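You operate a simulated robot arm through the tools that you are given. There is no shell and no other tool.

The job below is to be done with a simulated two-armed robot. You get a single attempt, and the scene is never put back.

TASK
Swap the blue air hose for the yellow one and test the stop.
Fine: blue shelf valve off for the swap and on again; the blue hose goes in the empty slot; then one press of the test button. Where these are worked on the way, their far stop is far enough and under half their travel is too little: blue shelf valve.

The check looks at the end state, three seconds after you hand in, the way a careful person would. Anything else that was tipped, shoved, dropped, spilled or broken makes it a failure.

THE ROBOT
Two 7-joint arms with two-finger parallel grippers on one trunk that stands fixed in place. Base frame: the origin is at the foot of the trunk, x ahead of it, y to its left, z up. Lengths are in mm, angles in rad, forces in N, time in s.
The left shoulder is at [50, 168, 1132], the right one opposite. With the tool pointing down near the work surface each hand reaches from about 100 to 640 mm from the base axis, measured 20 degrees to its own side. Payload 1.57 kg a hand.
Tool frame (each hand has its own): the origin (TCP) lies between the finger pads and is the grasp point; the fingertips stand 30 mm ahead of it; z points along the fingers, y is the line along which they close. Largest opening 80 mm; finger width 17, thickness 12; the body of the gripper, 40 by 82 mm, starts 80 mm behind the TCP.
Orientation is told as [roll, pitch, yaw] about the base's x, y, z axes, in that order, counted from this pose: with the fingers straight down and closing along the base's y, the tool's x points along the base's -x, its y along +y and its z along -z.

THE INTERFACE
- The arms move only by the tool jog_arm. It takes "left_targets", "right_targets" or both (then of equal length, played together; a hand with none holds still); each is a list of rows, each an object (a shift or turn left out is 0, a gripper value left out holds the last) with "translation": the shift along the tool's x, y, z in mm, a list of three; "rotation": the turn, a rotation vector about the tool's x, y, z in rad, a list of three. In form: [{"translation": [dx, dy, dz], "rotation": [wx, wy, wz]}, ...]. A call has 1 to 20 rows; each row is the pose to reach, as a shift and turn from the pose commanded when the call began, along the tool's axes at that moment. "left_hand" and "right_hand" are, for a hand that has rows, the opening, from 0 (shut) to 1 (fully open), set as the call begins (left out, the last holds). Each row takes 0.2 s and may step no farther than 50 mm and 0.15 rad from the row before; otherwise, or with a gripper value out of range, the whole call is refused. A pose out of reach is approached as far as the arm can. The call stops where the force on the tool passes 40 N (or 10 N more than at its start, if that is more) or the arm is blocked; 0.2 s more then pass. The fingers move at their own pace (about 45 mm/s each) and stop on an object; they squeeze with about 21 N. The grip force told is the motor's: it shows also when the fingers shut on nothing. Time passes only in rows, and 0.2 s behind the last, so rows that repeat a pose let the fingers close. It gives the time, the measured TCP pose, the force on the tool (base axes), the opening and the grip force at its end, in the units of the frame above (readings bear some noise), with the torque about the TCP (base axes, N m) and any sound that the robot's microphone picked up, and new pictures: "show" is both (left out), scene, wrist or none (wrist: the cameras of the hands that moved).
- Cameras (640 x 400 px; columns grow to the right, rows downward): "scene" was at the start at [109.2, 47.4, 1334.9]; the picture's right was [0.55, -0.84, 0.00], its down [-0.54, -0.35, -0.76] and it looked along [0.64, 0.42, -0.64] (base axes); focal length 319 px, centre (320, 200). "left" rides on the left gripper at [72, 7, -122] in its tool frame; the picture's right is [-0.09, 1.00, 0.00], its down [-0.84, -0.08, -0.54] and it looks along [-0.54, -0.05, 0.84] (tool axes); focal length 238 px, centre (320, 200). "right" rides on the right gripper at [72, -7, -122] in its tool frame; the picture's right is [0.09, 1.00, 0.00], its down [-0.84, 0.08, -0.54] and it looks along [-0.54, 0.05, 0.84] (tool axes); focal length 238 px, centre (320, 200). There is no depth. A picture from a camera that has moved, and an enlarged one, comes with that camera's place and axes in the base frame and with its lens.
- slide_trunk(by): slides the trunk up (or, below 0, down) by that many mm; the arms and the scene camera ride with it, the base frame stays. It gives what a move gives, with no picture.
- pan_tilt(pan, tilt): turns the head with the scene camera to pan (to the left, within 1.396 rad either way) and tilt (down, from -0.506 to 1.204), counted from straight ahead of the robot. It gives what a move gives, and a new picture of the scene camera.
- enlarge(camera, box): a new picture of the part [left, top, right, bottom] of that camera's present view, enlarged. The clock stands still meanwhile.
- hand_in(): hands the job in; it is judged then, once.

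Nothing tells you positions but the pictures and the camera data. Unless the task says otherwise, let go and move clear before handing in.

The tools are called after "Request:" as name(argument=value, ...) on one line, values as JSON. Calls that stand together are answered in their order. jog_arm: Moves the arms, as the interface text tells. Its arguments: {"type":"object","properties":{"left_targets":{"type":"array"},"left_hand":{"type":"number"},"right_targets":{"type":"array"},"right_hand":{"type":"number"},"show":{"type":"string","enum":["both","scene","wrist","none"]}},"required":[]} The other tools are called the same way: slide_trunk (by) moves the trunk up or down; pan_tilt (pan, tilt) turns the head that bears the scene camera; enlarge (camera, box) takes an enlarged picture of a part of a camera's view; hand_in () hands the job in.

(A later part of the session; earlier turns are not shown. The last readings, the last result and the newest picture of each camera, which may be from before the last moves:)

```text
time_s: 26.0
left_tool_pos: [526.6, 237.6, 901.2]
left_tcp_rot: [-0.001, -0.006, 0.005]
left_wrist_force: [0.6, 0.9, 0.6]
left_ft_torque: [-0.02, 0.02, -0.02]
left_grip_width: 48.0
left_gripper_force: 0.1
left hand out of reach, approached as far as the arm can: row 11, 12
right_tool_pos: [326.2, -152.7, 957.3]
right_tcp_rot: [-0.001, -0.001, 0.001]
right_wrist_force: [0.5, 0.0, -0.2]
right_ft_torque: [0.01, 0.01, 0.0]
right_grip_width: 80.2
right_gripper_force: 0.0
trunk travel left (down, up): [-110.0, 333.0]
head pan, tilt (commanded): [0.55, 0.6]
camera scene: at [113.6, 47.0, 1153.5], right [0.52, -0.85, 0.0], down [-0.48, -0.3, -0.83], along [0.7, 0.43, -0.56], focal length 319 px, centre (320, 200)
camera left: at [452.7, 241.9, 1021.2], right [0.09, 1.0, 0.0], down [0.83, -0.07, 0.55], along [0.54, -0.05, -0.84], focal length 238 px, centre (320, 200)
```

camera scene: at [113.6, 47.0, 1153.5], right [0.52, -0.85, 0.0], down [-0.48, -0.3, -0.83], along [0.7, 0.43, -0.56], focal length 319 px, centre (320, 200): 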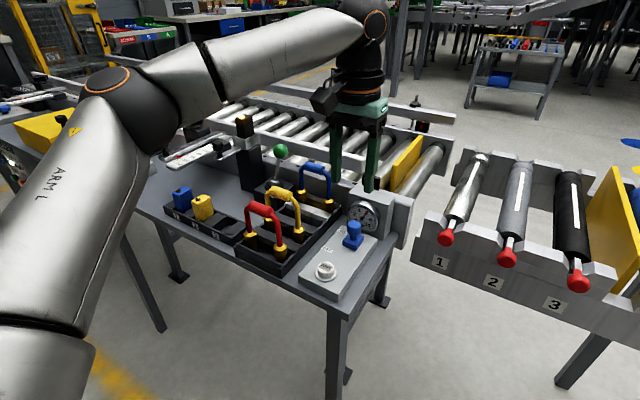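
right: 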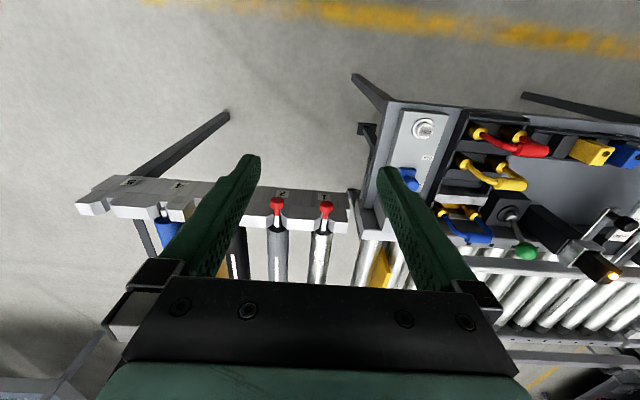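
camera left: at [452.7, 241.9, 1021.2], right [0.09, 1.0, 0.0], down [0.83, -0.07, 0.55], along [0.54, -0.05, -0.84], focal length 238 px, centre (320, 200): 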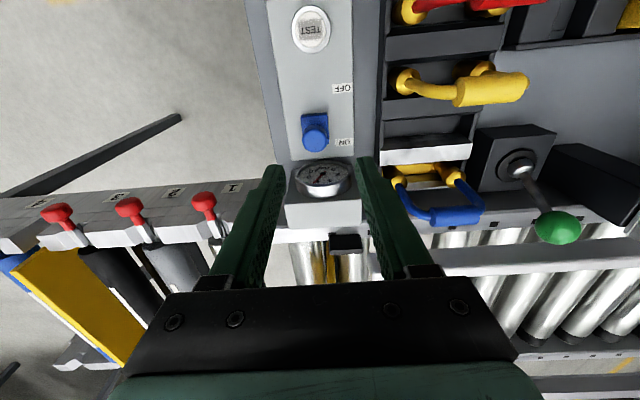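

Request:
enlarge(camera="left", box=[270, 60, 370, 210])

Request:
jog_arm(left_targets=[{"translation": [-5, -5.6, 25]}, {"translation": [-5, -5.6, 50]}, {"translation": [-5, -5.6, 50]}], show="wrist")

```text
2.67 times, centred on (320, 135) of left
camera zoom: at [452.7, 241.9, 1021.2], right [0.09, 1.0, 0.0], down [0.83, -0.07, 0.55], along [0.54, -0.05, -0.84], focal length 636 px, centre (320, 373)
```

zoom: 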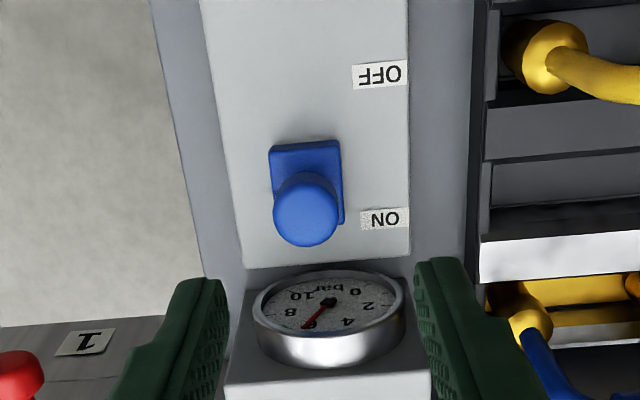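

```text
time_s: 26.8
left_tool_pos: [531.2, 229.9, 851.8]
left_tcp_rot: [-0.003, -0.003, 0.001]
left_wrist_force: [-0.1, 0.1, 0.0]
left_ft_torque: [-0.01, -0.02, 0.0]
left_grip_width: 47.9
left_gripper_force: 0.1
right_tool_pos: [324.8, -153.1, 956.2]
right_tcp_rot: [0.0, 0.0, 0.0]
right_wrist_force: [-0.4, 0.4, 0.5]
right_ft_torque: [0.0, -0.01, 0.0]
right_grip_width: 80.0
right_gripper_force: 0.1
trunk travel left (down, up): [-110.0, 333.0]
head pan, tilt (commanded): [0.55, 0.6]
camera left: at [457.2, 236.3, 971.9], right [0.09, 1.0, 0.0], down [0.83, -0.08, 0.55], along [0.54, -0.05, -0.84], focal length 238 px, centre (320, 200)
```

left: 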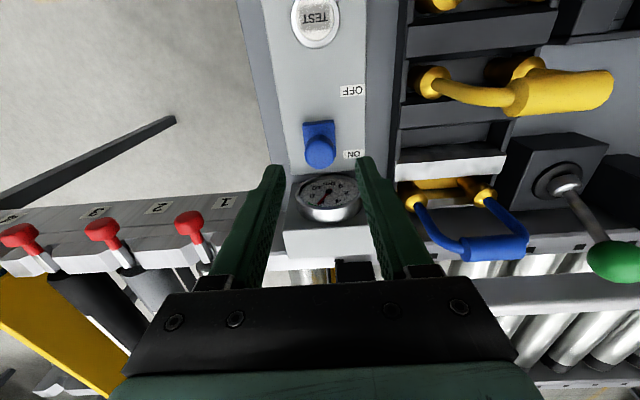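

Request:
enlarge(camera="left", box=[270, 100, 370, 180])

Request:
enlarge(camera="scene", box=[310, 130, 410, 260])

```text
5.00 times, centred on (320, 140) of left
camera zoom: at [457.2, 236.3, 971.9], right [0.09, 1.0, 0.0], down [0.83, -0.08, 0.55], along [0.54, -0.05, -0.84], focal length 1192 px, centre (320, 500)
```

zoom: 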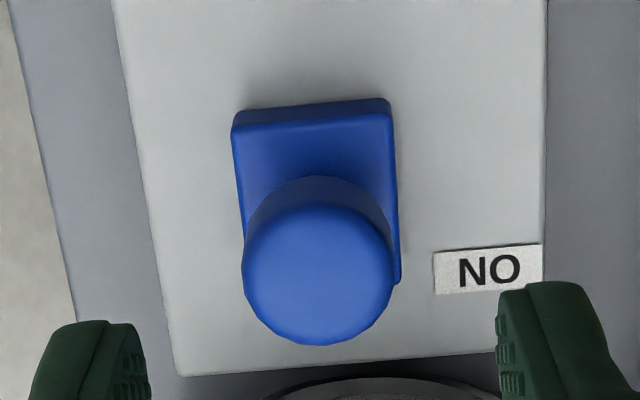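

```text
3.08 times, centred on (360, 195) of scene
camera zoom: at [113.6, 47.0, 1153.5], right [0.52, -0.85, 0.0], down [-0.48, -0.3, -0.83], along [0.7, 0.43, -0.56], focal length 980 px, centre (197, 215)
```

zoom: 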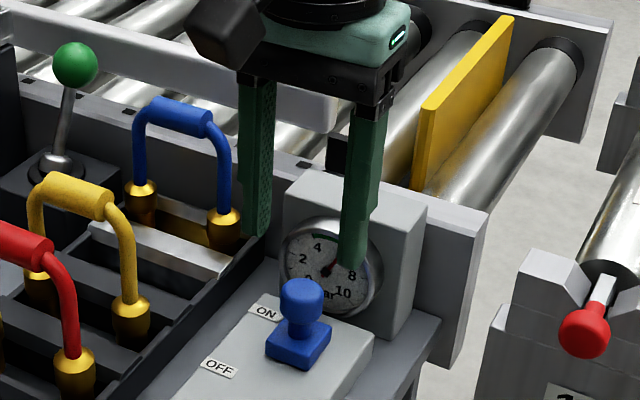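

Knob head centre is about (530, 229.5, 787). The fingers straddle it, so I'll go down 48 mm until the tips flank the knob, then close.

Request:
jog_arm(left_targets=[{"translation": [0.5, 0, 25]}, {"translation": [0.5, 0, 48]}, {"translation": [0.5, 0, 48]}], show="both")

```text
time_s: 27.6
left_tool_pos: [530.3, 231.2, 803.0]
left_tcp_rot: [0.0, -0.005, 0.002]
left_wrist_force: [-0.1, -0.4, 0.3]
left_ft_torque: [0.03, -0.01, -0.02]
left_grip_width: 47.8
left_gripper_force: 0.1
right_tool_pos: [324.8, -153.8, 957.2]
right_tcp_rot: [0.001, -0.001, 0.001]
right_wrist_force: [-0.2, -0.2, 0.1]
right_ft_torque: [0.01, 0.05, 0.01]
right_grip_width: 79.9
right_gripper_force: 0.0
trunk travel left (down, up): [-110.0, 333.0]
head pan, tilt (commanded): [0.55, 0.6]
camera scene: at [113.6, 47.0, 1153.5], right [0.52, -0.85, 0.0], down [-0.48, -0.3, -0.83], along [0.7, 0.43, -0.56], focal length 319 px, centre (320, 200)
camera left: at [456.9, 236.3, 923.2], right [0.09, 1.0, 0.0], down [0.83, -0.08, 0.55], along [0.54, -0.05, -0.84], focal length 238 px, centre (320, 200)
```

scene: 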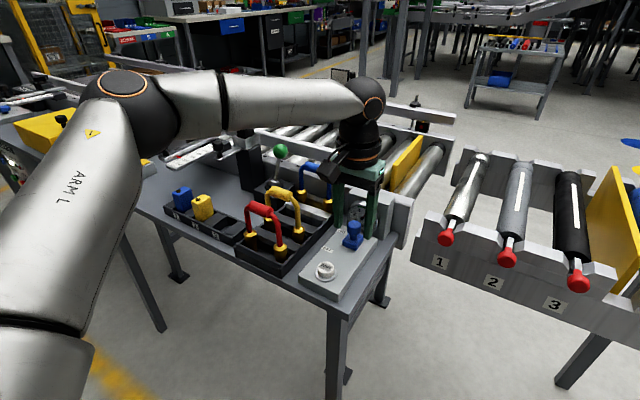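
left: 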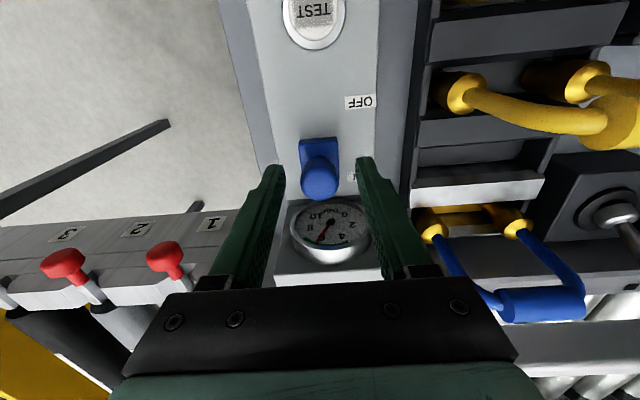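

Request:
jog_arm(left_targets=[{"translation": [0, 0, 0]}, {"translation": [0, 0, 0]}, {"translation": [0, 0, 0]}, {"translation": [0, 0, 0]}], left_hand=0.1, show="wrist")

```text
time_s: 28.6
left_tool_pos: [530.9, 229.9, 804.5]
left_tcp_rot: [-0.002, -0.004, -0.001]
left_wrist_force: [-0.4, -4.0, -1.7]
left_ft_torque: [-0.16, -0.08, -0.08]
left_grip_width: 25.3
left_gripper_force: 37.0
right_tool_pos: [324.9, -152.9, 957.0]
right_tcp_rot: [0.0, 0.002, 0.002]
right_wrist_force: [0.2, -0.6, -0.9]
right_ft_torque: [0.03, 0.01, 0.0]
right_grip_width: 80.0
right_gripper_force: 0.0
trunk travel left (down, up): [-110.0, 333.0]
head pan, tilt (commanded): [0.55, 0.6]
camera left: at [456.9, 235.8, 923.3], right [0.09, 1.0, 0.0], down [0.83, -0.08, 0.55], along [0.54, -0.05, -0.84], focal length 238 px, centre (320, 200)
```

left: 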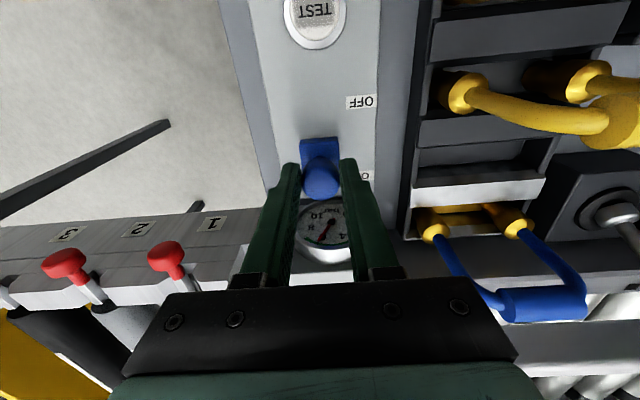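

The knob is gripped at 25 mm. I'll pull it toward OFF in small steps.

Request:
jog_arm(left_targets=[{"translation": [5, 0, 0]}, {"translation": [10, 0, 0]}, {"translation": [15, 0, 0]}, {"translation": [20, 0, 0]}], show="wrist")

```text
time_s: 29.6
left_tool_pos: [510.7, 228.7, 804.4]
left_tcp_rot: [-0.003, -0.005, -0.001]
left_wrist_force: [2.1, -8.4, -0.7]
left_ft_torque: [-0.14, 0.04, -0.09]
left_grip_width: 25.3
left_gripper_force: 36.8
right_tool_pos: [326.3, -153.5, 956.1]
right_tcp_rot: [-0.002, 0.0, 0.0]
right_wrist_force: [-0.4, -0.2, 0.1]
right_ft_torque: [0.02, -0.01, 0.0]
right_grip_width: 80.1
right_gripper_force: 0.0
trunk travel left (down, up): [-110.0, 333.0]
head pan, tilt (commanded): [0.55, 0.6]
camera left: at [437.2, 235.9, 923.3], right [0.09, 1.0, 0.0], down [0.83, -0.08, 0.55], along [0.54, -0.05, -0.84], focal length 238 px, centre (320, 200)
```

left: 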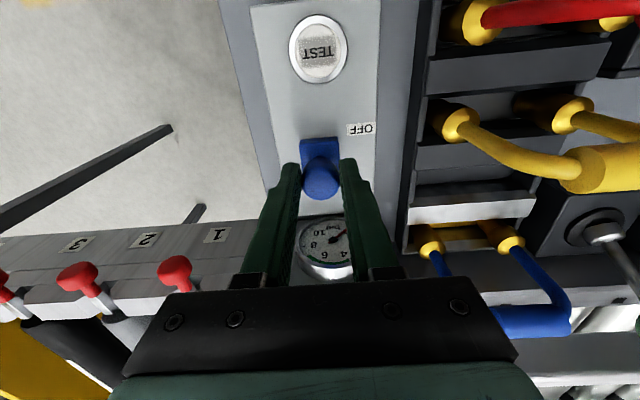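

The slide follows the hand and the gauge needle is dropping. I'll continue toward the OFF stop.

Request:
jog_arm(left_targets=[{"translation": [4, 0, 0]}, {"translation": [8, 0, 0]}, {"translation": [12, 0, 0]}, {"translation": [16, 0, 0]}, {"translation": [20, 0, 0]}], show="wrist")

```text
time_s: 30.8
left_tool_pos: [497.6, 230.4, 803.8]
left_tcp_rot: [-0.007, -0.022, 0.003]
left_wrist_force: [35.1, -4.1, 1.4]
left_ft_torque: [-0.15, -1.16, 0.03]
left_grip_width: 25.6
left_gripper_force: 37.4
right_tool_pos: [327.1, -154.3, 955.7]
right_tcp_rot: [0.0, 0.004, 0.001]
right_wrist_force: [0.1, -0.8, -0.3]
right_ft_torque: [0.0, -0.01, -0.01]
right_grip_width: 80.0
right_gripper_force: 0.1
trunk travel left (down, up): [-110.0, 333.0]
head pan, tilt (commanded): [0.55, 0.6]
camera left: at [421.2, 236.0, 921.9], right [0.09, 1.0, 0.0], down [0.83, -0.07, 0.56], along [0.56, -0.05, -0.83], focal length 238 px, centre (320, 200)
```

left: 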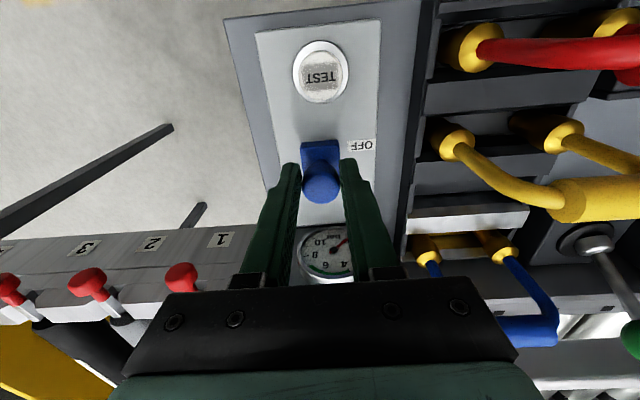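

It's at the OFF stop, with 35 N on the tool at x≈498. I'll ease off a little and read the gauge.

Request:
jog_arm(left_targets=[{"translation": [-4, 0, 0]}, {"translation": [-4, 0, 0]}], show="none")

Request:
enlarge(camera="left", box=[260, 130, 400, 290])

```text
time_s: 31.4
left_tool_pos: [496.9, 229.9, 802.5]
left_tcp_rot: [-0.004, -0.011, 0.004]
left_wrist_force: [21.0, -1.6, 13.1]
left_ft_torque: [-0.12, -1.12, -0.01]
left_grip_width: 25.5
left_gripper_force: 36.6
right_tool_pos: [325.9, -154.1, 957.4]
right_tcp_rot: [0.001, 0.0, 0.0]
right_wrist_force: [0.4, 0.3, 0.0]
right_ft_torque: [0.01, -0.02, 0.02]
right_grip_width: 80.0
right_gripper_force: 0.0
trunk travel left (down, up): [-110.0, 333.0]
head pan, tilt (commanded): [0.55, 0.6]
```

```text
2.50 times, centred on (330, 210) of left
camera zoom: at [422.2, 235.9, 922.6], right [0.09, 1.0, 0.0], down [0.83, -0.07, 0.55], along [0.55, -0.05, -0.83], focal length 596 px, centre (295, 175)
```

zoom: 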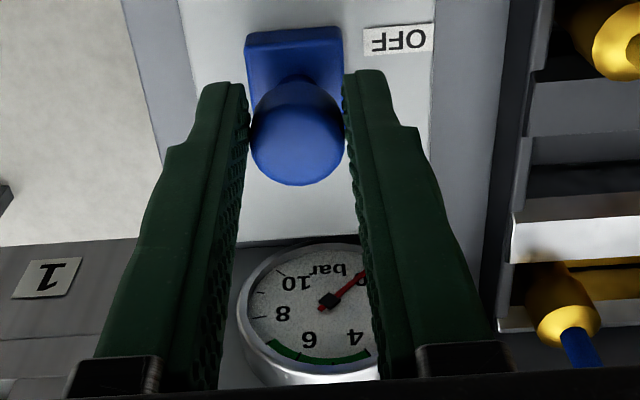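

The gauge reads 0 bar, so the valve is off. I'll release and rise straight up.

Request:
jog_arm(left_targets=[{"translation": [-2, 0, 0]}, {"translation": [-2, 0, 0]}, {"translation": [-2, 0, 0]}, {"translation": [-2, 0, 0]}], left_hand=0.6, show="none")

Request:
jog_arm(left_targets=[{"translation": [0, 0, -40]}, {"translation": [0, 0, -80]}, {"translation": [0, 0, -120]}, {"translation": [0, 0, -160]}, {"translation": [0, 0, -160]}], show="both")

```text
time_s: 32.4
left_tool_pos: [495.2, 231.4, 802.1]
left_tcp_rot: [-0.001, -0.003, 0.002]
left_wrist_force: [0.8, -0.4, -0.2]
left_ft_torque: [-0.02, 0.01, 0.03]
left_grip_width: 48.0
left_gripper_force: 0.1
right_tool_pos: [325.3, -152.2, 956.7]
right_tcp_rot: [0.001, -0.002, 0.001]
right_wrist_force: [0.0, 0.0, 0.2]
right_ft_torque: [0.05, 0.02, -0.01]
right_grip_width: 80.0
right_gripper_force: 0.1
trunk travel left (down, up): [-110.0, 333.0]
head pan, tilt (commanded): [0.55, 0.6]
```

```text
time_s: 33.6
left_tool_pos: [496.7, 233.3, 962.7]
left_tcp_rot: [0.001, -0.005, 0.002]
left_wrist_force: [-0.4, -0.1, 0.0]
left_ft_torque: [0.04, 0.0, 0.0]
left_grip_width: 48.0
left_gripper_force: 0.1
right_tool_pos: [325.5, -152.7, 956.1]
right_tcp_rot: [0.0, 0.001, -0.001]
right_wrist_force: [0.5, 0.0, 0.8]
right_ft_torque: [0.04, 0.02, 0.03]
right_grip_width: 79.9
right_gripper_force: 0.1
trunk travel left (down, up): [-110.0, 333.0]
head pan, tilt (commanded): [0.55, 0.6]
camera scene: at [113.5, 46.9, 1153.5], right [0.52, -0.85, 0.0], down [-0.48, -0.3, -0.83], along [0.7, 0.43, -0.56], focal length 319 px, centre (320, 200)
camera left: at [422.2, 237.5, 1083.2], right [0.09, 1.0, 0.0], down [0.84, -0.07, 0.54], along [0.54, -0.05, -0.84], focal length 238 px, centre (320, 200)
```

scene: 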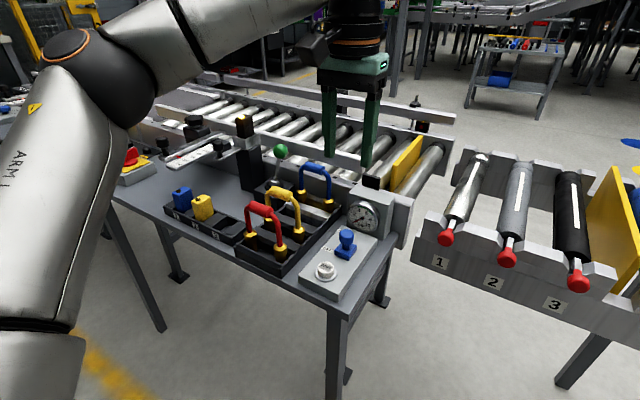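
left: 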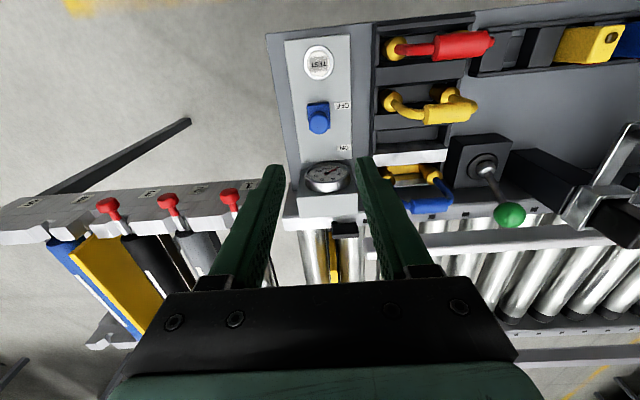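

Request:
enlarge(camera="scene", box=[310, 190, 400, 270])

Request:
enlarge(camera="left", box=[360, 20, 500, 220])

```text
5.00 times, centred on (355, 230) of scene
camera zoom: at [113.5, 46.9, 1153.5], right [0.52, -0.85, 0.0], down [-0.48, -0.3, -0.83], along [0.7, 0.43, -0.56], focal length 1593 px, centre (145, 50)
```

zoom: 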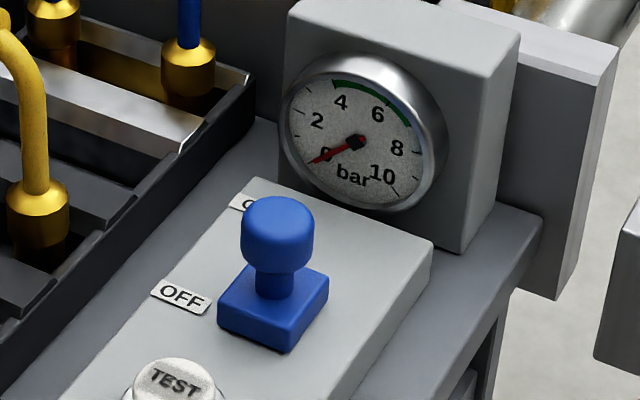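

```text
2.00 times, centred on (430, 120) of left
camera zoom: at [422.2, 237.5, 1083.2], right [0.09, 1.0, 0.0], down [0.84, -0.07, 0.54], along [0.54, -0.05, -0.84], focal length 477 px, centre (100, 360)
```

zoom: 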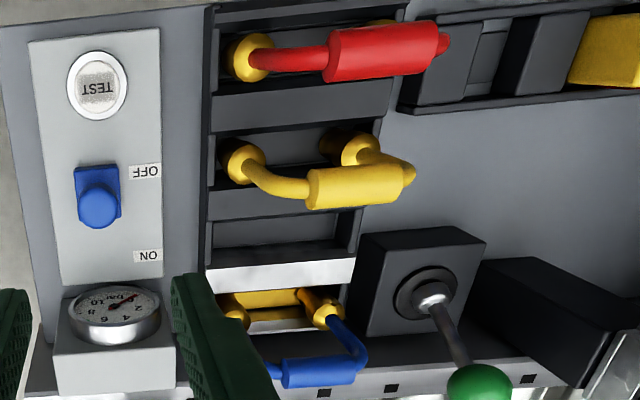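

The valve is off, the gauge reads 0, and the empty slot is centred at about x≈546 with the service slot at x≈602. Next I'll turn the hand to yaw -90°, so the fingers close across the hose bars, and move it toward the blue hose up high.

Request:
jog_arm(left_targets=[{"translation": [-2, 11, 0], "rotation": [0, 0, 0.15]}, {"translation": [-4, 22, 0], "rotation": [0, 0, 0.3]}, {"translation": [-6, 34, 0], "rotation": [0, 0, 0.45]}, {"translation": [-8, 45, 0], "rotation": [0, 0, 0.6]}, {"translation": [-10, 57, 0], "rotation": [0, 0, 0.75]}, {"translation": [-12, 68, 0], "rotation": [0, 0, 0.9]}, {"translation": [-14, 80, 0], "rotation": [0, 0, 1.05]}, {"translation": [-16, 91, 0], "rotation": [0, 0, 1.2]}, {"translation": [-18, 103, 0], "rotation": [0, 0, 1.35]}, {"translation": [-20, 114, 0], "rotation": [0, 0, 1.5]}, {"translation": [-22, 126, 0], "rotation": [0, 0, 1.571]}, {"translation": [-22, 126, 0], "rotation": [0, 0, 1.571]}], show="both")

```text
time_s: 36.2
left_tool_pos: [517.0, 358.1, 962.8]
left_tcp_rot: [0.003, -0.003, -1.57]
left_wrist_force: [-0.9, 0.7, 0.7]
left_ft_torque: [-0.02, 0.03, 0.0]
left_grip_width: 47.8
left_gripper_force: 0.1
right_tool_pos: [325.3, -153.1, 956.3]
right_tcp_rot: [0.0, 0.001, 0.001]
right_wrist_force: [-0.2, 0.1, -0.4]
right_ft_torque: [-0.03, -0.01, 0.02]
right_grip_width: 80.1
right_gripper_force: 0.1
trunk travel left (down, up): [-110.0, 333.0]
head pan, tilt (commanded): [0.55, 0.6]
camera scene: at [113.6, 47.0, 1153.5], right [0.52, -0.85, 0.0], down [-0.48, -0.3, -0.83], along [0.7, 0.43, -0.56], focal length 319 px, centre (320, 200)
camera left: at [523.1, 428.1, 1083.0], right [1.0, -0.09, 0.0], down [-0.08, -0.84, 0.54], along [-0.05, -0.54, -0.84], focal length 238 px, centre (320, 200)
```

scene: 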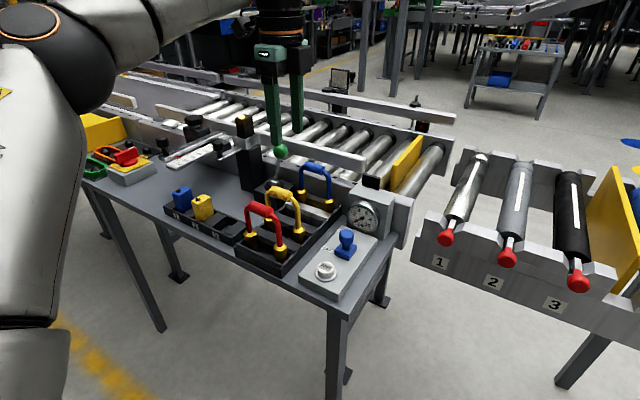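
left: 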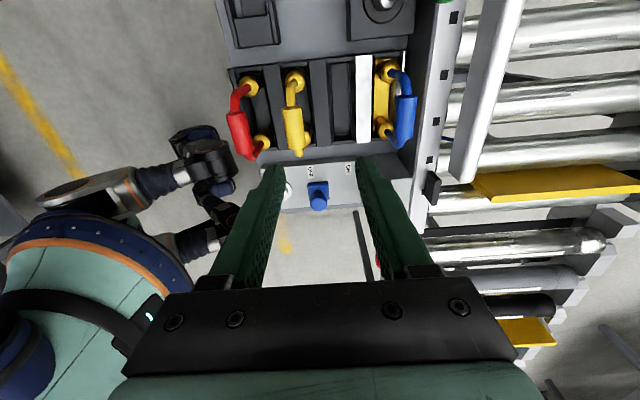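

Request:
enlarge(camera="scene", box=[240, 130, 400, 230])

Request:
enlarge(camera="left", box=[220, 30, 520, 210])

```text
4.00 times, centred on (320, 180) of scene
camera zoom: at [113.6, 47.0, 1153.5], right [0.52, -0.85, 0.0], down [-0.48, -0.3, -0.83], along [0.7, 0.43, -0.56], focal length 1274 px, centre (320, 280)
```

zoom: 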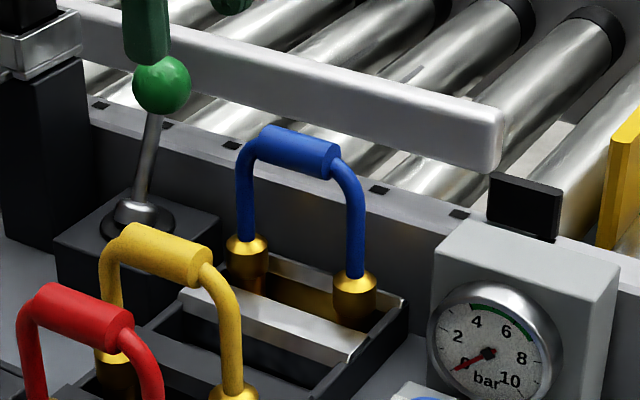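

```text
2.13 times, centred on (370, 120) of left
camera zoom: at [523.1, 428.1, 1083.0], right [1.0, -0.09, 0.0], down [-0.08, -0.84, 0.54], along [-0.05, -0.54, -0.84], focal length 508 px, centre (213, 371)
```

zoom: 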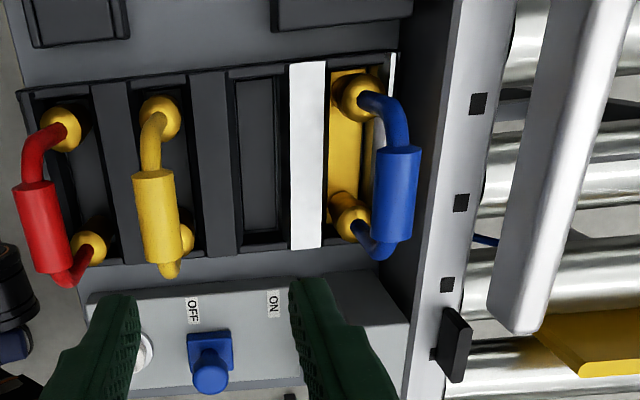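

The guide rail starts near x≈675 and the conveyor frame near x≈638, so there's room around the blue bar at about (602, 360, 839). I'll tilt the tool 0.25 rad forward for reach and move above the bar.

Request:
jog_arm(left_targets=[{"translation": [1, 20, 7], "rotation": [-0.1, 0, 0]}, {"translation": [2, 40, 14], "rotation": [-0.2, 0, 0]}, {"translation": [2, 60, 20], "rotation": [-0.25, 0, 0]}, {"translation": [2, 85, 40], "rotation": [-0.25, 0, 0]}, {"translation": [2, 85, 60], "rotation": [-0.25, 0, 0]}, {"translation": [2, 85, 60], "rotation": [-0.25, 0, 0]}], left_hand=0.6, show="both")

```text
time_s: 37.6
left_tool_pos: [603.7, 358.6, 903.3]
left_tcp_rot: [0.252, -0.001, -1.57]
left_wrist_force: [-0.5, 0.2, -0.1]
left_ft_torque: [-0.03, 0.02, -0.04]
left_grip_width: 47.9
left_gripper_force: 0.1
right_tool_pos: [325.2, -152.8, 956.3]
right_tcp_rot: [0.0, 0.002, 0.001]
right_wrist_force: [0.6, -0.3, 0.2]
right_ft_torque: [0.0, 0.0, -0.03]
right_grip_width: 80.0
right_gripper_force: 0.0
trunk travel left (down, up): [-110.0, 333.0]
head pan, tilt (commanded): [0.55, 0.6]
camera scene: at [113.5, 47.0, 1153.5], right [0.52, -0.85, 0.0], down [-0.48, -0.3, -0.83], along [0.7, 0.43, -0.56], focal length 319 px, centre (320, 200)
camera left: at [577.5, 429.1, 1021.9], right [0.96, -0.09, 0.25], down [-0.21, -0.84, 0.51], along [0.16, -0.54, -0.83], focal length 238 px, centre (320, 200)
```

scene: 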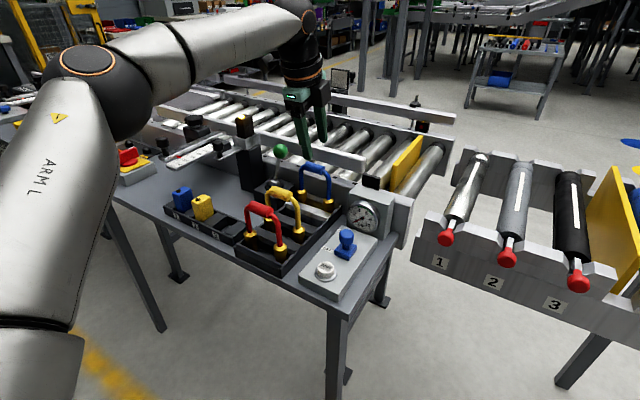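
left: 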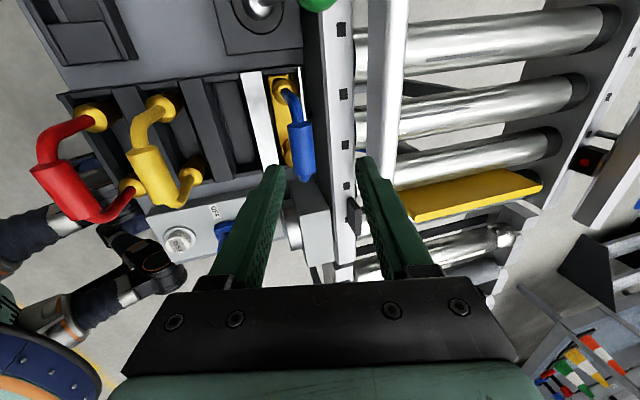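

The bar computes to about (602.8, 361, 839), which agrees with the earlier views. I'll line up on the approach axis and advance along the tool.

Request:
jog_arm(left_targets=[{"translation": [1.9, -16.5, 0]}, {"translation": [1.9, -16.5, 25]}, {"translation": [1.9, -16.5, 45]}, {"translation": [1.9, -16.5, 45]}], show="both")

Request:
enlarge(camera="left", box=[220, 80, 420, 230])

Request:
enlarge(camera="scene", box=[260, 110, 380, 220])

```text
time_s: 38.6
left_tool_pos: [598.8, 359.7, 856.1]
left_tcp_rot: [0.255, -0.001, -1.568]
left_wrist_force: [-0.1, -0.2, -0.5]
left_ft_torque: [-0.01, 0.01, 0.0]
left_grip_width: 48.0
left_gripper_force: 0.0
right_tool_pos: [324.6, -153.1, 956.5]
right_tcp_rot: [0.0, 0.0, 0.001]
right_wrist_force: [0.2, 0.5, -0.6]
right_ft_torque: [0.03, -0.05, -0.01]
right_grip_width: 79.8
right_gripper_force: 0.0
trunk travel left (down, up): [-110.0, 333.0]
head pan, tilt (commanded): [0.55, 0.6]
camera scene: at [113.6, 47.0, 1153.5], right [0.52, -0.85, 0.0], down [-0.48, -0.3, -0.83], along [0.7, 0.43, -0.56], focal length 319 px, centre (320, 200)
camera left: at [573.2, 431.5, 973.1], right [0.96, -0.09, 0.25], down [-0.21, -0.84, 0.51], along [0.16, -0.54, -0.83], focal length 238 px, centre (320, 200)
```

scene: 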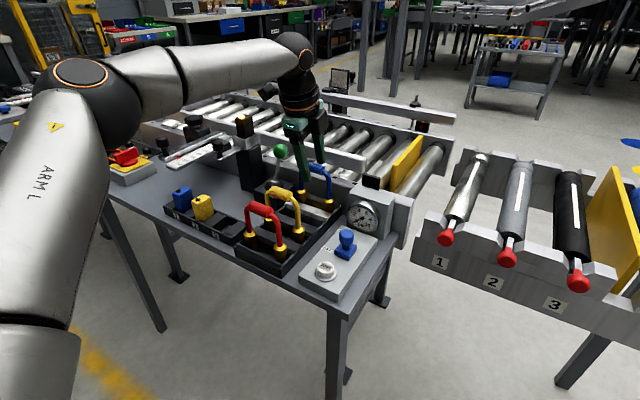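
left: 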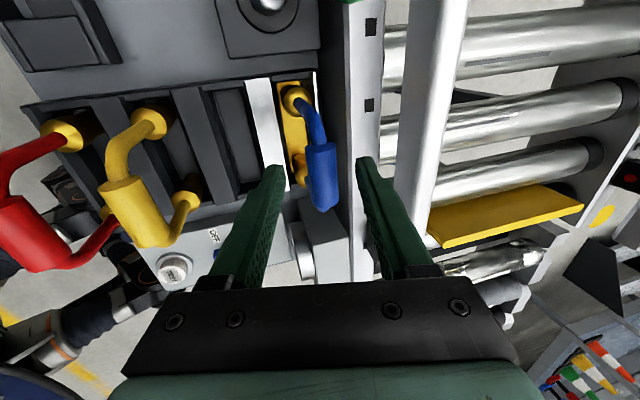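

```text
2.67 times, centred on (320, 155) of left
camera zoom: at [573.2, 431.5, 973.1], right [0.96, -0.09, 0.25], down [-0.21, -0.84, 0.51], along [0.16, -0.54, -0.83], focal length 636 px, centre (320, 320)
```

zoom: 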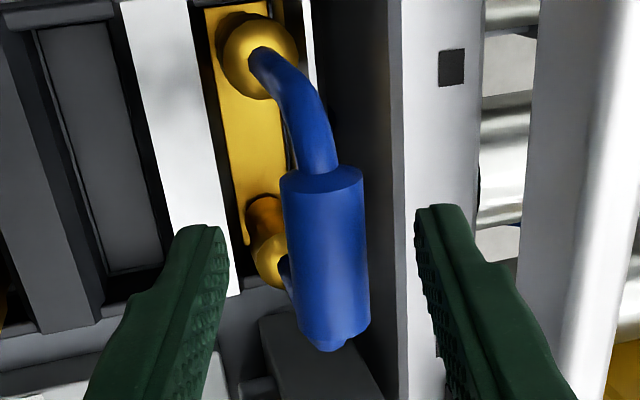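

```text
3.64 times, centred on (320, 165) of scene
camera zoom: at [113.6, 47.0, 1153.5], right [0.52, -0.85, 0.0], down [-0.48, -0.3, -0.83], along [0.7, 0.43, -0.56], focal length 1158 px, centre (320, 327)
```

zoom: 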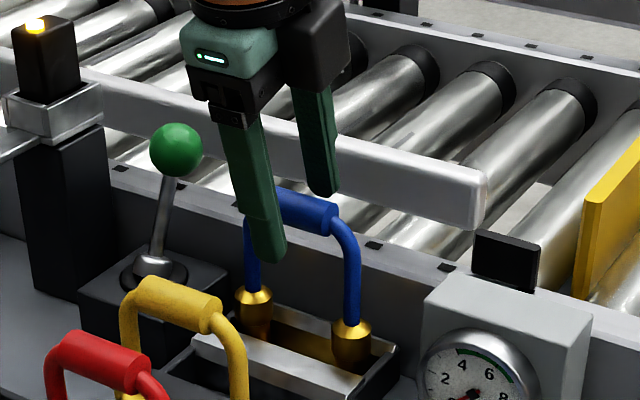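

The bar is centred between the fingers. I'll advance 16 mm and close.

Request:
jog_arm(left_targets=[{"translation": [0.5, 0, 8]}, {"translation": [0.5, 0, 16]}, {"translation": [0.5, 0, 16]}], show="none")

Request:
jog_arm(left_targets=[{"translation": [0, 0, 0]}, {"translation": [0, 0, 0]}, {"translation": [0, 0, 0]}, {"translation": [0, 0, 0]}], left_hand=0.05, show="both")

```text
time_s: 39.4
left_tool_pos: [602.8, 361.9, 840.7]
left_tcp_rot: [0.253, -0.002, -1.569]
left_wrist_force: [0.7, 0.6, 0.3]
left_ft_torque: [-0.01, 0.0, -0.02]
left_grip_width: 48.2
left_gripper_force: 0.0
right_tool_pos: [326.4, -152.5, 956.8]
right_tcp_rot: [0.0, -0.001, 0.0]
right_wrist_force: [-0.2, -0.1, 0.2]
right_ft_torque: [-0.02, 0.03, -0.01]
right_grip_width: 80.0
right_gripper_force: 0.0
trunk travel left (down, up): [-110.0, 333.0]
head pan, tilt (commanded): [0.55, 0.6]
```

```text
time_s: 40.4
left_tool_pos: [602.7, 362.5, 839.9]
left_tcp_rot: [0.253, -0.002, -1.569]
left_wrist_force: [-2.7, 0.6, -0.5]
left_ft_torque: [-0.07, 0.17, 0.1]
left_grip_width: 21.5
left_gripper_force: 20.4
right_tool_pos: [324.5, -154.1, 957.6]
right_tcp_rot: [0.001, 0.0, 0.001]
right_wrist_force: [-0.3, -0.5, 0.4]
right_ft_torque: [0.0, 0.0, 0.0]
right_grip_width: 79.7
right_gripper_force: 0.0
trunk travel left (down, up): [-110.0, 333.0]
head pan, tilt (commanded): [0.55, 0.6]
camera scene: at [113.4, 47.0, 1153.5], right [0.52, -0.85, 0.0], down [-0.48, -0.3, -0.83], along [0.7, 0.43, -0.56], focal length 319 px, centre (320, 200)
camera left: at [577.7, 432.6, 958.1], right [0.96, -0.09, 0.25], down [-0.21, -0.84, 0.51], along [0.16, -0.54, -0.83], focal length 238 px, centre (320, 200)
```

scene: 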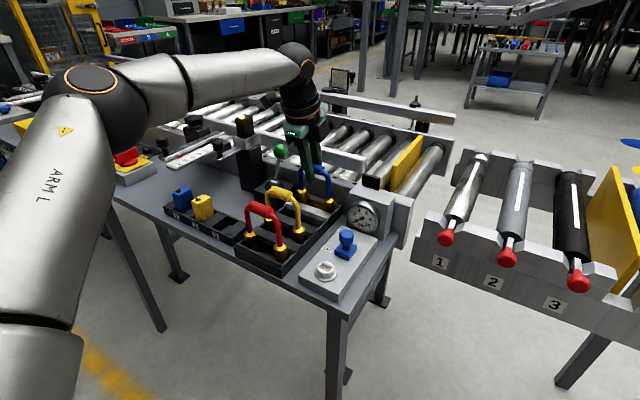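
left: 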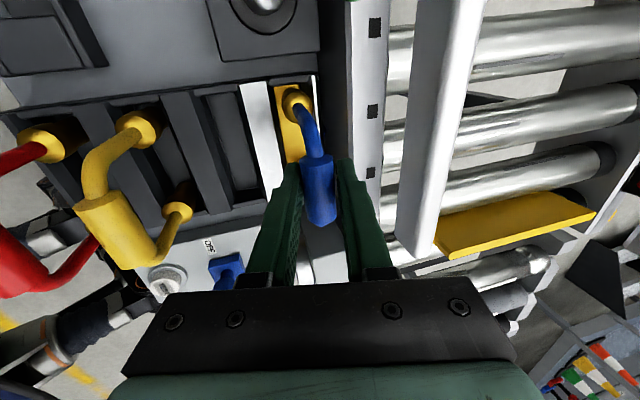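

The blue hose is gripped at 21.5 mm. I'll lift straight up in small steps and watch the force.

Request:
jog_arm(left_targets=[{"translation": [0, 1.25, -4.84]}, {"translation": [0, 2.5, -9.7]}, {"translation": [0, 3.75, -14.5]}, {"translation": [0, 5, -19.4]}, {"translation": [0, 6.25, -24.2]}, {"translation": [0, 7.5, -29]}], show="both")

```text
time_s: 41.8
left_tool_pos: [603.2, 361.3, 869.9]
left_tcp_rot: [0.252, -0.001, -1.568]
left_wrist_force: [-4.7, -0.6, -2.4]
left_ft_torque: [0.05, 0.43, -0.06]
left_grip_width: 19.6
left_gripper_force: 20.7
right_tool_pos: [325.5, -153.5, 957.0]
right_tcp_rot: [0.001, 0.0, 0.0]
right_wrist_force: [0.6, 0.7, 1.2]
right_ft_torque: [0.03, -0.06, 0.01]
right_grip_width: 79.9
right_gripper_force: 0.0
trunk travel left (down, up): [-110.0, 333.0]
head pan, tilt (commanded): [0.55, 0.6]
camera scene: at [113.5, 47.1, 1153.5], right [0.52, -0.85, 0.0], down [-0.48, -0.3, -0.83], along [0.7, 0.43, -0.56], focal length 319 px, centre (320, 200)
camera left: at [577.5, 432.2, 988.3], right [0.96, -0.09, 0.25], down [-0.21, -0.84, 0.51], along [0.16, -0.54, -0.83], focal length 238 px, centre (320, 200)
```

scene: 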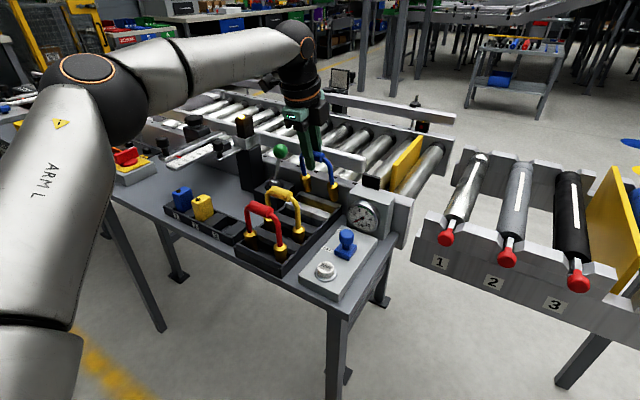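
left: 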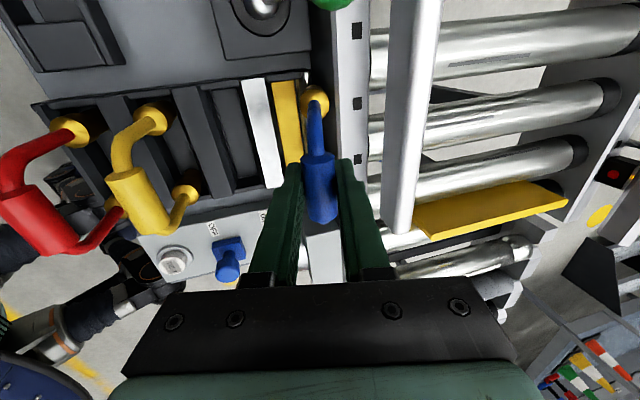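

Request:
enlarge(camera="scene", box=[270, 110, 370, 230])

Request:
enlarge(camera="left", box=[220, 60, 420, 240])

```text
3.33 times, centred on (320, 170) of scene
camera zoom: at [113.5, 47.1, 1153.5], right [0.52, -0.85, 0.0], down [-0.48, -0.3, -0.83], along [0.7, 0.43, -0.56], focal length 1062 px, centre (320, 300)
```

zoom: 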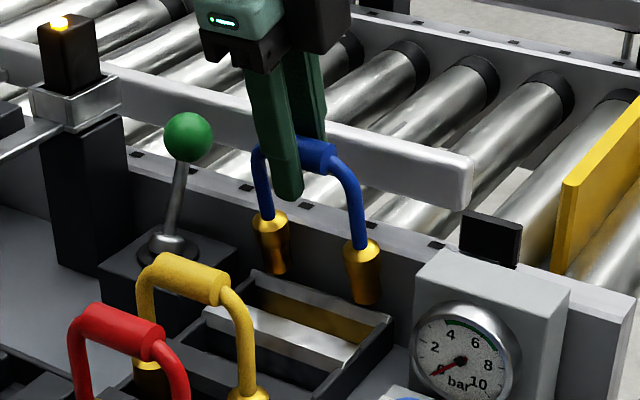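

```text
2.22 times, centred on (320, 150) of left
camera zoom: at [577.5, 432.2, 988.3], right [0.96, -0.09, 0.25], down [-0.21, -0.84, 0.51], along [0.16, -0.54, -0.83], focal length 530 px, centre (320, 311)
```

zoom: 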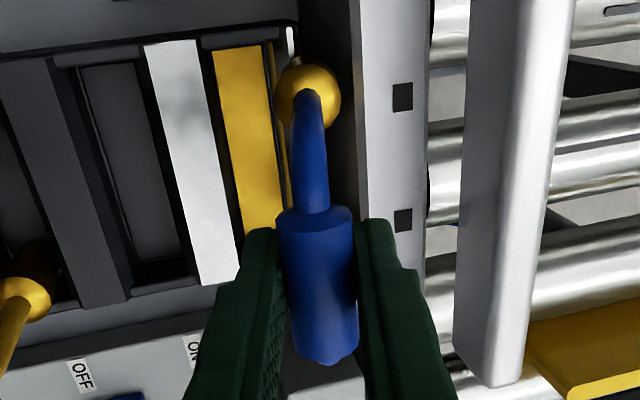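

The hose swung to line up with my tilted hand, with its couplings leaning toward +x. I'll back off in -x and lift more, then bring the hand upright over the empty slot, which is within upright reach.

Request:
jog_arm(left_targets=[{"translation": [0, -2.84, -9.0]}, {"translation": [0, -5.7, -18.0]}, {"translation": [0, -2.2, -31.5]}, {"translation": [0, 1.6, -46.1]}, {"translation": [0, 1.6, -46.1]}], show="none")

Request:
jog_arm(left_targets=[{"translation": [0, -7, -2], "rotation": [0.05, 0, 0]}, {"translation": [0, -14.5, -3.75], "rotation": [0.1, 0, 0]}, {"translation": [0, -22, -5.6], "rotation": [0.15, 0, 0]}, {"translation": [0, -29, -7.5], "rotation": [0.2, 0, 0]}, {"translation": [0, -45.5, -11.75], "rotation": [0.253, 0, 0]}, {"translation": [0, -45.5, -11.75], "rotation": [0.253, 0, 0]}], show="both")

```text
time_s: 43.0
left_tool_pos: [593.5, 360.6, 914.9]
left_tcp_rot: [0.253, -0.001, -1.568]
left_wrist_force: [0.0, 0.0, -1.3]
left_ft_torque: [-0.02, 0.04, 0.01]
left_grip_width: 19.4
left_gripper_force: 21.4
right_tool_pos: [326.6, -152.9, 956.6]
right_tcp_rot: [0.001, -0.001, 0.002]
right_wrist_force: [0.2, 0.9, -0.1]
right_ft_torque: [-0.03, 0.0, -0.04]
right_grip_width: 80.0
right_gripper_force: 0.1
trunk travel left (down, up): [-110.0, 333.0]
head pan, tilt (commanded): [0.55, 0.6]
```

```text
time_s: 44.4
left_tool_pos: [546.0, 360.2, 914.9]
left_tcp_rot: [0.001, 0.0, -1.571]
left_wrist_force: [-0.3, -0.5, -1.7]
left_ft_torque: [-0.02, -0.04, 0.0]
left_grip_width: 19.7
left_gripper_force: 20.9
right_tool_pos: [325.8, -152.2, 956.3]
right_tcp_rot: [0.0, 0.001, 0.001]
right_wrist_force: [0.0, 0.2, -0.1]
right_ft_torque: [0.02, -0.02, 0.0]
right_grip_width: 79.7
right_gripper_force: 0.0
trunk travel left (down, up): [-110.0, 333.0]
head pan, tilt (commanded): [0.55, 0.6]
camera scene: at [113.5, 47.0, 1153.5], right [0.52, -0.85, 0.0], down [-0.48, -0.3, -0.83], along [0.7, 0.43, -0.56], focal length 319 px, centre (320, 200)
camera left: at [551.1, 432.4, 1035.1], right [1.0, -0.09, 0.0], down [-0.08, -0.84, 0.54], along [-0.05, -0.54, -0.84], focal length 238 px, centre (320, 200)
```

scene: 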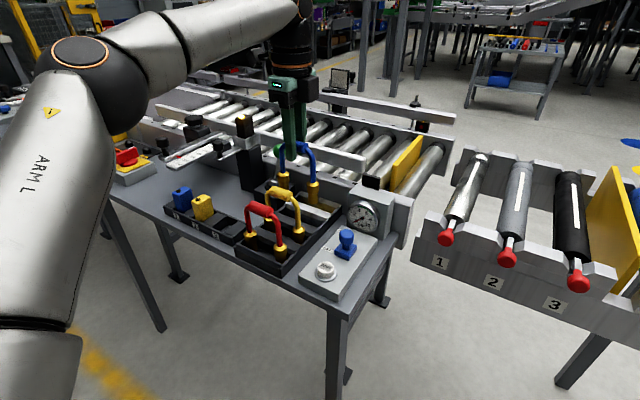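
left: 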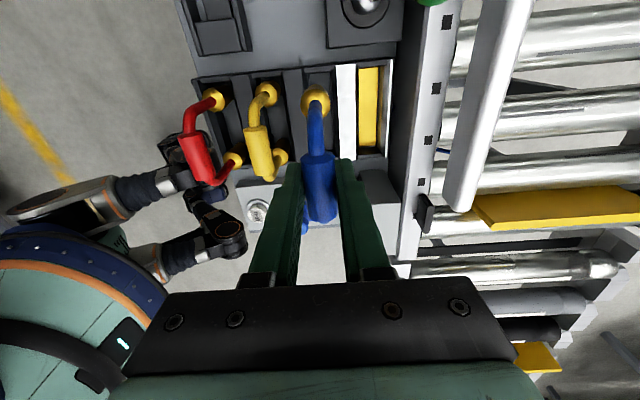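

Request:
enlarge(camera="scene", box=[250, 120, 370, 240])

Request:
enlarge(camera="left", box=[190, 40, 420, 230])

```text
3.33 times, centred on (310, 180) of scene
camera zoom: at [113.5, 47.0, 1153.5], right [0.52, -0.85, 0.0], down [-0.48, -0.3, -0.83], along [0.7, 0.43, -0.56], focal length 1062 px, centre (353, 267)
```

zoom: 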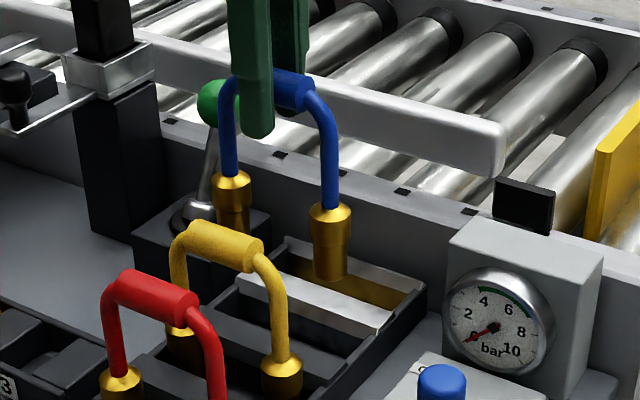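

```text
2.11 times, centred on (305, 135) of left
camera zoom: at [551.1, 432.4, 1035.1], right [1.0, -0.09, 0.0], down [-0.08, -0.84, 0.54], along [-0.05, -0.54, -0.84], focal length 502 px, centre (352, 337)
```

zoom: 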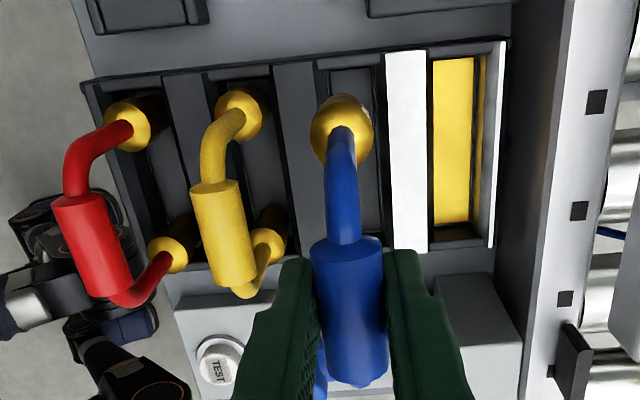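

Blue hangs upright just over the empty slot, which I measure as x 531 to 565, centre about 547.5. I'll lower it to just at the slot mouth and check.

Request:
jog_arm(left_targets=[{"translation": [0, 1.5, 15]}, {"translation": [0, 1.5, 30]}, {"translation": [0, 1.5, 45]}, {"translation": [0, 1.5, 45]}], show="both")

Request:
enlarge(camera="scene", box=[250, 140, 370, 240])

Request:
enlarge(camera="left", box=[190, 40, 420, 230])

```text
time_s: 45.4
left_tool_pos: [548.0, 362.2, 870.9]
left_tcp_rot: [0.0, -0.002, -1.568]
left_wrist_force: [-0.4, -0.4, -0.5]
left_ft_torque: [0.0, 0.01, -0.01]
left_grip_width: 19.8
left_gripper_force: 20.8
right_tool_pos: [325.6, -153.3, 956.6]
right_tcp_rot: [-0.001, 0.001, -0.002]
right_wrist_force: [-0.2, 0.9, 0.0]
right_ft_torque: [-0.01, 0.02, -0.02]
right_grip_width: 79.8
right_gripper_force: 0.1
trunk travel left (down, up): [-110.0, 333.0]
head pan, tilt (commanded): [0.55, 0.6]
camera scene: at [113.7, 47.1, 1153.5], right [0.52, -0.85, 0.0], down [-0.48, -0.3, -0.82], along [0.7, 0.43, -0.57], focal length 319 px, centre (320, 200)
camera left: at [553.1, 433.0, 990.8], right [1.0, -0.09, 0.0], down [-0.08, -0.84, 0.54], along [-0.05, -0.54, -0.84], focal length 238 px, centre (320, 200)
```

scene: 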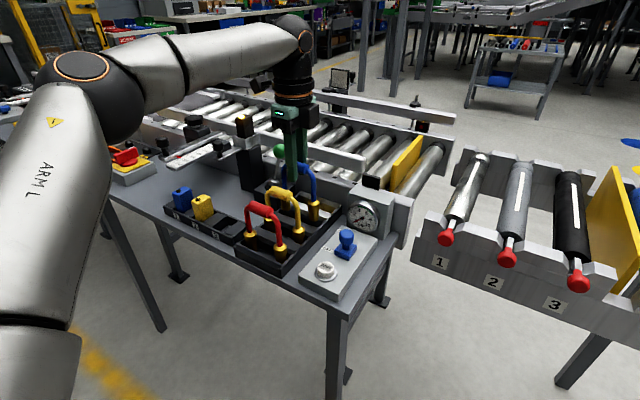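
left: 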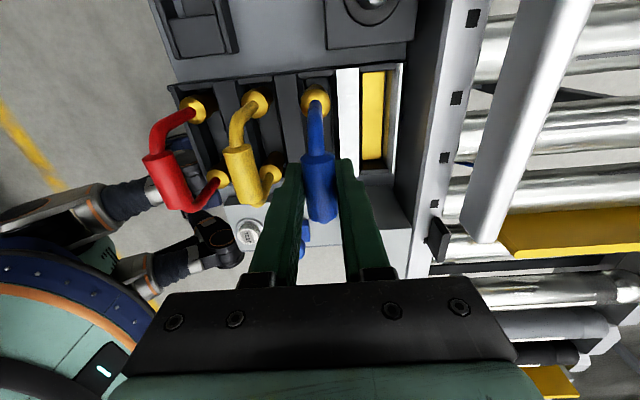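

```text
4.00 times, centred on (310, 190) of scene
camera zoom: at [113.7, 47.1, 1153.5], right [0.52, -0.85, 0.0], down [-0.48, -0.3, -0.82], along [0.7, 0.43, -0.57], focal length 1274 px, centre (360, 240)
```

zoom: 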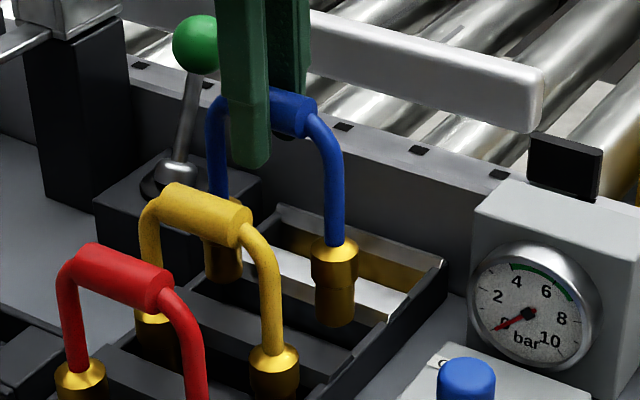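

```text
2.11 times, centred on (305, 135) of left
camera zoom: at [553.1, 433.0, 990.8], right [1.0, -0.09, 0.0], down [-0.08, -0.84, 0.54], along [-0.05, -0.54, -0.84], focal length 502 px, centre (352, 337)
```

zoom: 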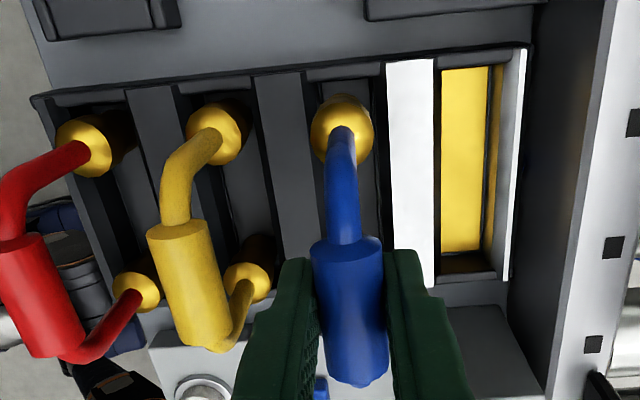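

Alignment looks good. I'll lower gently with fine steps.

Request:
jog_arm(left_targets=[{"translation": [0, 0, 4]}, {"translation": [0, 0, 8]}, {"translation": [0, 0, 12]}, {"translation": [0, 0, 16]}, {"translation": [0, 0, 20]}, {"translation": [0, 0, 24]}], show="both")

```text
time_s: 46.8
left_tool_pos: [547.9, 361.7, 847.6]
left_tcp_rot: [0.003, -0.001, -1.569]
left_wrist_force: [0.3, 0.1, -1.0]
left_ft_torque: [-0.01, 0.0, -0.02]
left_grip_width: 19.5
left_gripper_force: 20.9
right_tool_pos: [325.3, -154.2, 957.0]
right_tcp_rot: [-0.001, 0.001, -0.002]
right_wrist_force: [-1.0, 0.3, 0.0]
right_ft_torque: [-0.01, 0.0, -0.02]
right_grip_width: 79.7
right_gripper_force: 0.0
trunk travel left (down, up): [-110.0, 333.0]
head pan, tilt (commanded): [0.55, 0.6]
camera scene: at [113.6, 47.0, 1153.5], right [0.52, -0.85, 0.0], down [-0.48, -0.3, -0.82], along [0.7, 0.43, -0.57], focal length 319 px, centre (320, 200)
camera left: at [552.7, 432.8, 966.6], right [1.0, -0.09, 0.0], down [-0.08, -0.84, 0.54], along [-0.05, -0.54, -0.84], focal length 238 px, centre (320, 200)
```

scene: 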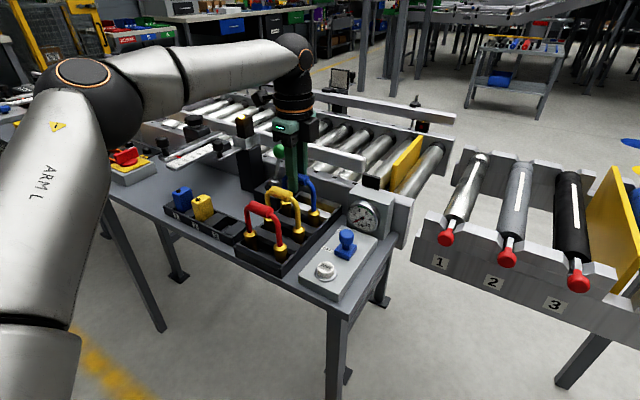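
left: 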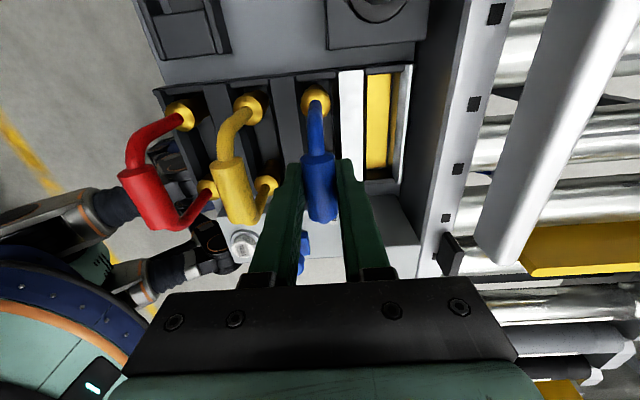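

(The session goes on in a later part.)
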